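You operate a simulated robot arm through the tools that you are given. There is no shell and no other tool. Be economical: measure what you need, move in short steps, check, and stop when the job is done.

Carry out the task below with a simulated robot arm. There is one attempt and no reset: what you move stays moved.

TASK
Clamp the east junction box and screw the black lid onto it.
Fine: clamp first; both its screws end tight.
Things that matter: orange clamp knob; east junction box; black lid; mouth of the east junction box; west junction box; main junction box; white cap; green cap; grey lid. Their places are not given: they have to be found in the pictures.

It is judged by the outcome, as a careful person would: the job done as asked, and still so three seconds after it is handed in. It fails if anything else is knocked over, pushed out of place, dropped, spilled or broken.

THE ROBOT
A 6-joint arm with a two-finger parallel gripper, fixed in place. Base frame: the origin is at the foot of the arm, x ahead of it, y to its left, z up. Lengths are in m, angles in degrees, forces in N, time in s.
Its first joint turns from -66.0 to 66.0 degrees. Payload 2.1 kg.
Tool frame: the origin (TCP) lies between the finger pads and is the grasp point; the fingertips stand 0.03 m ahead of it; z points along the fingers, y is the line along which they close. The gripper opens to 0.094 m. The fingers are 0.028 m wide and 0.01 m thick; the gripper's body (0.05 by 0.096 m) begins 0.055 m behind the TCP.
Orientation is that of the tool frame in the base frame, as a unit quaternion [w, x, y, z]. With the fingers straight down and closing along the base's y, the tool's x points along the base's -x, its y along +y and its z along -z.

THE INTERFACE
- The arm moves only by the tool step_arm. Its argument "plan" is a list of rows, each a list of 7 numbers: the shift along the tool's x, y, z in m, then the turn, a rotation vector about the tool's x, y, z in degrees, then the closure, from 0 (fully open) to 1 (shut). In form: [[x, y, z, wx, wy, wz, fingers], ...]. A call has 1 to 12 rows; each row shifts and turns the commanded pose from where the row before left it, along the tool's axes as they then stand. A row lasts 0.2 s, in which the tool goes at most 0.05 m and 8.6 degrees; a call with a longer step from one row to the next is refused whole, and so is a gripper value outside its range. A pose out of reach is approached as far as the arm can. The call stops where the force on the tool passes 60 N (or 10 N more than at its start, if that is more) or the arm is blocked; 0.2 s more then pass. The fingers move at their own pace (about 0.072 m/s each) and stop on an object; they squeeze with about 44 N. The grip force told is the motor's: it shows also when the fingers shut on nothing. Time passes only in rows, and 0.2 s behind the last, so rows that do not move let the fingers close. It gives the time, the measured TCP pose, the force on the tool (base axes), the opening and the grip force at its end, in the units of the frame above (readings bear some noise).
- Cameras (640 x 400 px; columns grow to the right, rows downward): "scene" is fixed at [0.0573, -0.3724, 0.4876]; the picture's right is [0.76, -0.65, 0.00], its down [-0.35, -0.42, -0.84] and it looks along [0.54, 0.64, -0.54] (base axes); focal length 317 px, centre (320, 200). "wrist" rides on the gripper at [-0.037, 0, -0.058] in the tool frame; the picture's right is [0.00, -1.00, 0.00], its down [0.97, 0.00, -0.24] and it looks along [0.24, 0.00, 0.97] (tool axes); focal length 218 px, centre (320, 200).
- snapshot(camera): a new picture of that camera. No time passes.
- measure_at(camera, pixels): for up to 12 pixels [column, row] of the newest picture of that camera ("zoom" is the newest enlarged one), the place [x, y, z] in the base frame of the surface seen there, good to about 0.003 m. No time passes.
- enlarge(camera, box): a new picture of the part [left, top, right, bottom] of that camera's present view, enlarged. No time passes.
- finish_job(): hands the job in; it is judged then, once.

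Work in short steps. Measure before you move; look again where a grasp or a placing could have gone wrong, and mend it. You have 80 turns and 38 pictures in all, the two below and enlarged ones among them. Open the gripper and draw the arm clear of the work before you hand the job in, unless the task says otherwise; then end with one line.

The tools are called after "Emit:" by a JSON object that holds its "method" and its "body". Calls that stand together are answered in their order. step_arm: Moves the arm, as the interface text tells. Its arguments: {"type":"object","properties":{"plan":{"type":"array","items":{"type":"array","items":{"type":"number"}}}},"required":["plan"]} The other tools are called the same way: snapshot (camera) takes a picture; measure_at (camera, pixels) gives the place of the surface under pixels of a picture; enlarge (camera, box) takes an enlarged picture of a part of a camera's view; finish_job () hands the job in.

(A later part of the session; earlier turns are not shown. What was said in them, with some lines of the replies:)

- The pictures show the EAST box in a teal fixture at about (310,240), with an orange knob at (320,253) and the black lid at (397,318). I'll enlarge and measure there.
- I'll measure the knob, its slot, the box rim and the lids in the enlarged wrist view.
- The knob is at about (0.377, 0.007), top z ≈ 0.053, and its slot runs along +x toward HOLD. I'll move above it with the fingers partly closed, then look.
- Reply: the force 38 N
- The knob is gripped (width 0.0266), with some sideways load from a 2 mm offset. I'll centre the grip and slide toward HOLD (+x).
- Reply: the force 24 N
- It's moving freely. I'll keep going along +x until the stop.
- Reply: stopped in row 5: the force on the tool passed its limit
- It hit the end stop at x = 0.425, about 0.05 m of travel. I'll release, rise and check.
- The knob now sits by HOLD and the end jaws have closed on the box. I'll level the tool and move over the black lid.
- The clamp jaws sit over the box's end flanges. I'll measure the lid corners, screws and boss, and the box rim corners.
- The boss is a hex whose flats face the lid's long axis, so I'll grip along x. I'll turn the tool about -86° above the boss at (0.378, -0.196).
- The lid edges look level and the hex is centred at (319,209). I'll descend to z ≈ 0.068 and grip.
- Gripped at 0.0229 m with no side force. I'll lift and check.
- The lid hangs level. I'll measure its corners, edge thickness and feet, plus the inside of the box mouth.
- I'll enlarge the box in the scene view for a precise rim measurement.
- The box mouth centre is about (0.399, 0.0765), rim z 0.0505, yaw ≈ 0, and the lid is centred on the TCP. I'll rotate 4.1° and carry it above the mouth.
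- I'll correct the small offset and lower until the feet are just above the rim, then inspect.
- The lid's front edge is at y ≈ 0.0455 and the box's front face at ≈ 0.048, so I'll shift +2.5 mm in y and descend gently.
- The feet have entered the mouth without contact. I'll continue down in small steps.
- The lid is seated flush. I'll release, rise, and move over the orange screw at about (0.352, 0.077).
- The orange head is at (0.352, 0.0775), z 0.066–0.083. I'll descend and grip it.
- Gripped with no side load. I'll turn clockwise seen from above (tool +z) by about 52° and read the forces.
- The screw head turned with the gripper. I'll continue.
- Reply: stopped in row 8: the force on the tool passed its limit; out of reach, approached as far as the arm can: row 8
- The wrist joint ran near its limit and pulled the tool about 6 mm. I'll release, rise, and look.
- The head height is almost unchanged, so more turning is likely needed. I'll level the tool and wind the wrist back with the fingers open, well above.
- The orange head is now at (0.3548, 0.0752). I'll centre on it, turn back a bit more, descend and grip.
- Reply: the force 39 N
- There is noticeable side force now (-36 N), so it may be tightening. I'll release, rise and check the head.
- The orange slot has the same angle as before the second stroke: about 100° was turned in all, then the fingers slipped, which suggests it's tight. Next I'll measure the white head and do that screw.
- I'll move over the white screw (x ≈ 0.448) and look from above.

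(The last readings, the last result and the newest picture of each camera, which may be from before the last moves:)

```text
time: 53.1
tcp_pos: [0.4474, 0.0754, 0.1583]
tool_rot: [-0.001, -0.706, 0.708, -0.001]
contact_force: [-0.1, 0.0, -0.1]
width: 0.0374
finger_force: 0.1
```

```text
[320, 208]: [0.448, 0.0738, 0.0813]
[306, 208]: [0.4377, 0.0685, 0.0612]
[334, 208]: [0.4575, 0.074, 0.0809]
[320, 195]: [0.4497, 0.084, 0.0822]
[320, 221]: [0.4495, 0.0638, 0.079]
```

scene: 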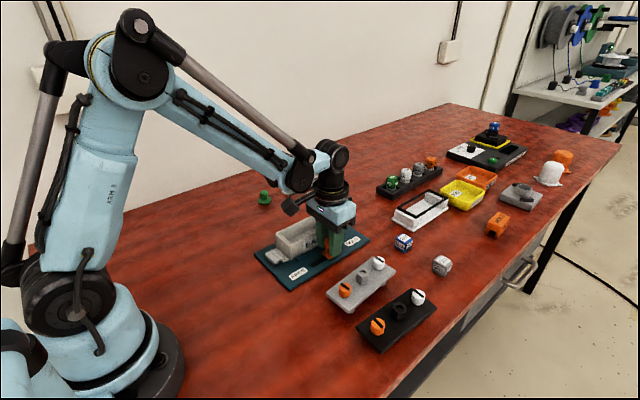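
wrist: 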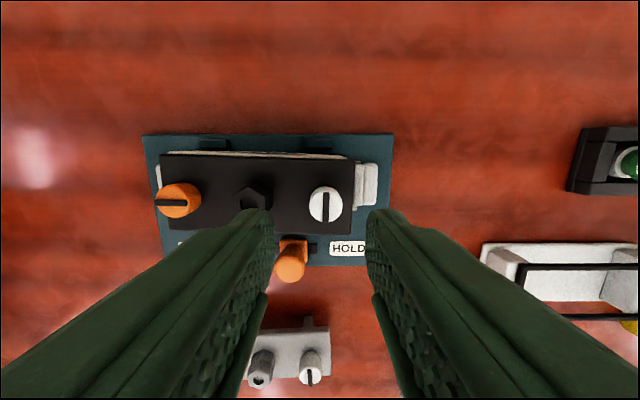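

The white head is at (327,204), i.e. about (0.4515, 0.0765). I'll adjust, descend and grip.

Emit:
{"method": "step_arm", "body": {"plan": [[-0.001, -0.004, 0, 0, 0, 0, 0.6], [0, 0, 0.03, 0, 0, 0, 0.6], [0, 0, 0.02, 0, 0, 0, 0.6], [0, 0, 0.011, 0, 0, 0, 0.6], [0, 0, 0, 0, 0, 0, 1], [0, 0, 0, 0, 0, 0, 1], [0, 0, 0, 0, 0, 0, 1]]}}

```text
time: 54.8
tcp_pos: [0.4519, 0.0755, 0.0965]
tool_rot: [0.0, -0.706, 0.708, 0.0]
contact_force: [0.1, -0.3, 0.7]
width: 0.0204
finger_force: 44.1
```

Gripped cleanly. I'll turn clockwise about 85° and look at the slot relative to the fingers.

Emit:
{"method": "step_arm", "body": {"plan": [[0, 0, 0, 0, 0, 8.5, 1], [0, 0, 0, 0, 0, 8.5, 1], [0, 0, 0, 0, 0, 8.5, 1], [0, 0, 0, 0, 0, 8.5, 1], [0, 0, 0, 0, 0, 8.5, 1], [0, 0, 0, 0, 0, 8.5, 1], [0, 0, 0, 0, 0, 8.5, 1], [0, 0, 0, 0, 0, 8.5, 1], [0, 0, 0, 0, 0, 8.5, 1], [0, 0, 0, 0, 0, 8.5, 1]]}}

Emit:
{"method": "snapshot", "body": {"camera": "wrist"}}

```text
time: 57.0
tcp_pos: [0.4516, 0.0773, 0.0965]
tool_rot: [0.0, -0.042, 0.999, 0.0]
contact_force: [-3.0, 0.4, 0.1]
width: 0.0201
finger_force: 44.2
```

```text
8 pictures are left
```

wrist: 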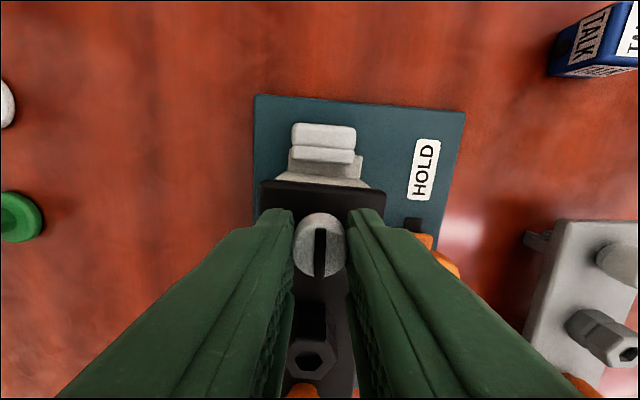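

The slot is still parallel to the fingers, so no slip through 85°. I'll turn another 51° and look again.

Emit:
{"method": "step_arm", "body": {"plan": [[0, 0, 0, 0, 0, 8.5, 1], [0, 0, 0, 0, 0, 8.5, 1], [0, 0, 0, 0, 0, 8.5, 1], [0, 0, 0, 0, 0, 8.5, 1], [0, 0, 0, 0, 0, 8.5, 1], [0, 0, 0, 0, 0, 8.5, 1]]}}

Emit:
{"method": "enlarge", "body": {"camera": "wrist", "box": [240, 170, 400, 290]}}

```text
time: 58.4
tcp_pos: [0.4509, 0.0771, 0.0957]
tool_rot: [0.0, 0.393, 0.92, 0.001]
contact_force: [-0.6, -4.0, 1.7]
width: 0.02
finger_force: 44.2
```

```text
3.33 times, centred on (320, 230) of wrist
```

zoom: 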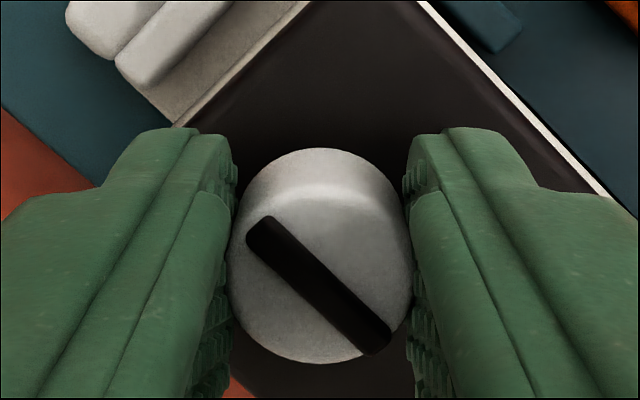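

The slot slipped about 47° relative to the fingers, so the white screw stopped at about 90° and is tight, as the orange one did. I'll release, rise and check both.

Emit:
{"method": "step_arm", "body": {"plan": [[0, 0, 0, 0, 0, 0, 0.6], [0, 0, 0, 0, 0, 0, 0.6], [0, 0, -0.03, 0, 0, 0, 0.6], [0, 0, -0.04, 0, 0, 0, 0.5], [0, 0, -0.04, 0, 0, -8.5, 0.3], [0, 0, -0.04, 0, 0, -8.5, 0.0], [0, 0, -0.04, 0, 0, -8.5, 0.0], [0.03, 0, -0.02, 0, 0, -8.5, 0.0], [0.04, 0, 0, 0, 0, -8.5, 0.0], [0.02, 0, 0, 0, 0, -4, 0.0]]}}

Emit:
{"method": "snapshot", "body": {"camera": "wrist"}}

Emit:
{"method": "enlarge", "body": {"camera": "scene", "box": [255, 190, 355, 265]}}

```text
time: 60.5
tcp_pos: [0.3631, 0.0969, 0.3067]
tool_rot: [0.0, -0.004, 1.0, 0.0]
contact_force: [-0.2, 0.6, 0.3]
width: 0.0938
finger_force: 0.1
```

```text
6 pictures are left
```

wrist: 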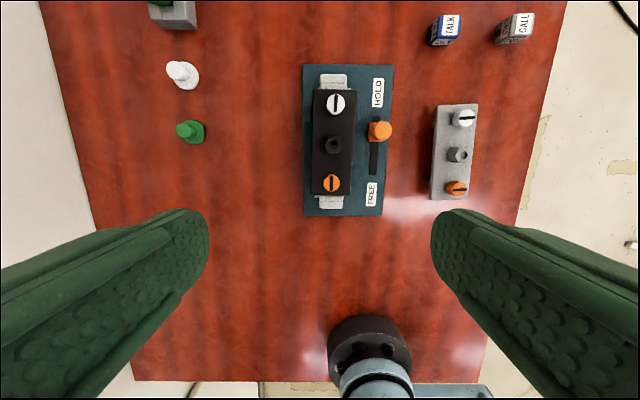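

```text
5.33 times, centred on (305, 228) of scene
```

zoom: 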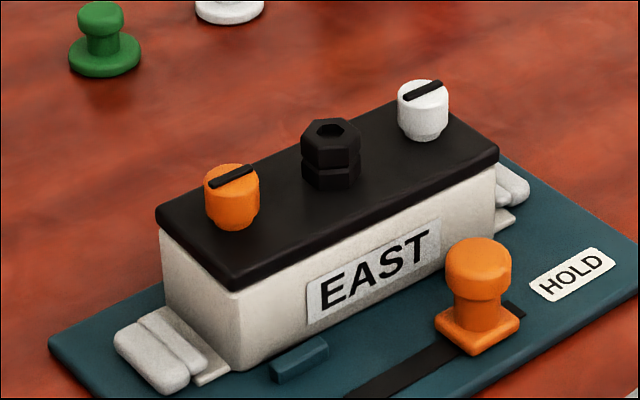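

Both screw slots now lie along the lid, the lid is flush, the knob is at HOLD, nothing else has moved, and the arm is clear with the gripper open. I'm handing in.

Emit:
{"method": "finish_job", "body": {}}

```text
The job is handed in.
```

I clamped the east junction box with its knob at HOLD, set the black lid flush on it, and turned both screws until the fingers slipped, which I took as tight. The box and lid shifted about 2 mm in the fixture while I turned the screws, but nothing else moved.
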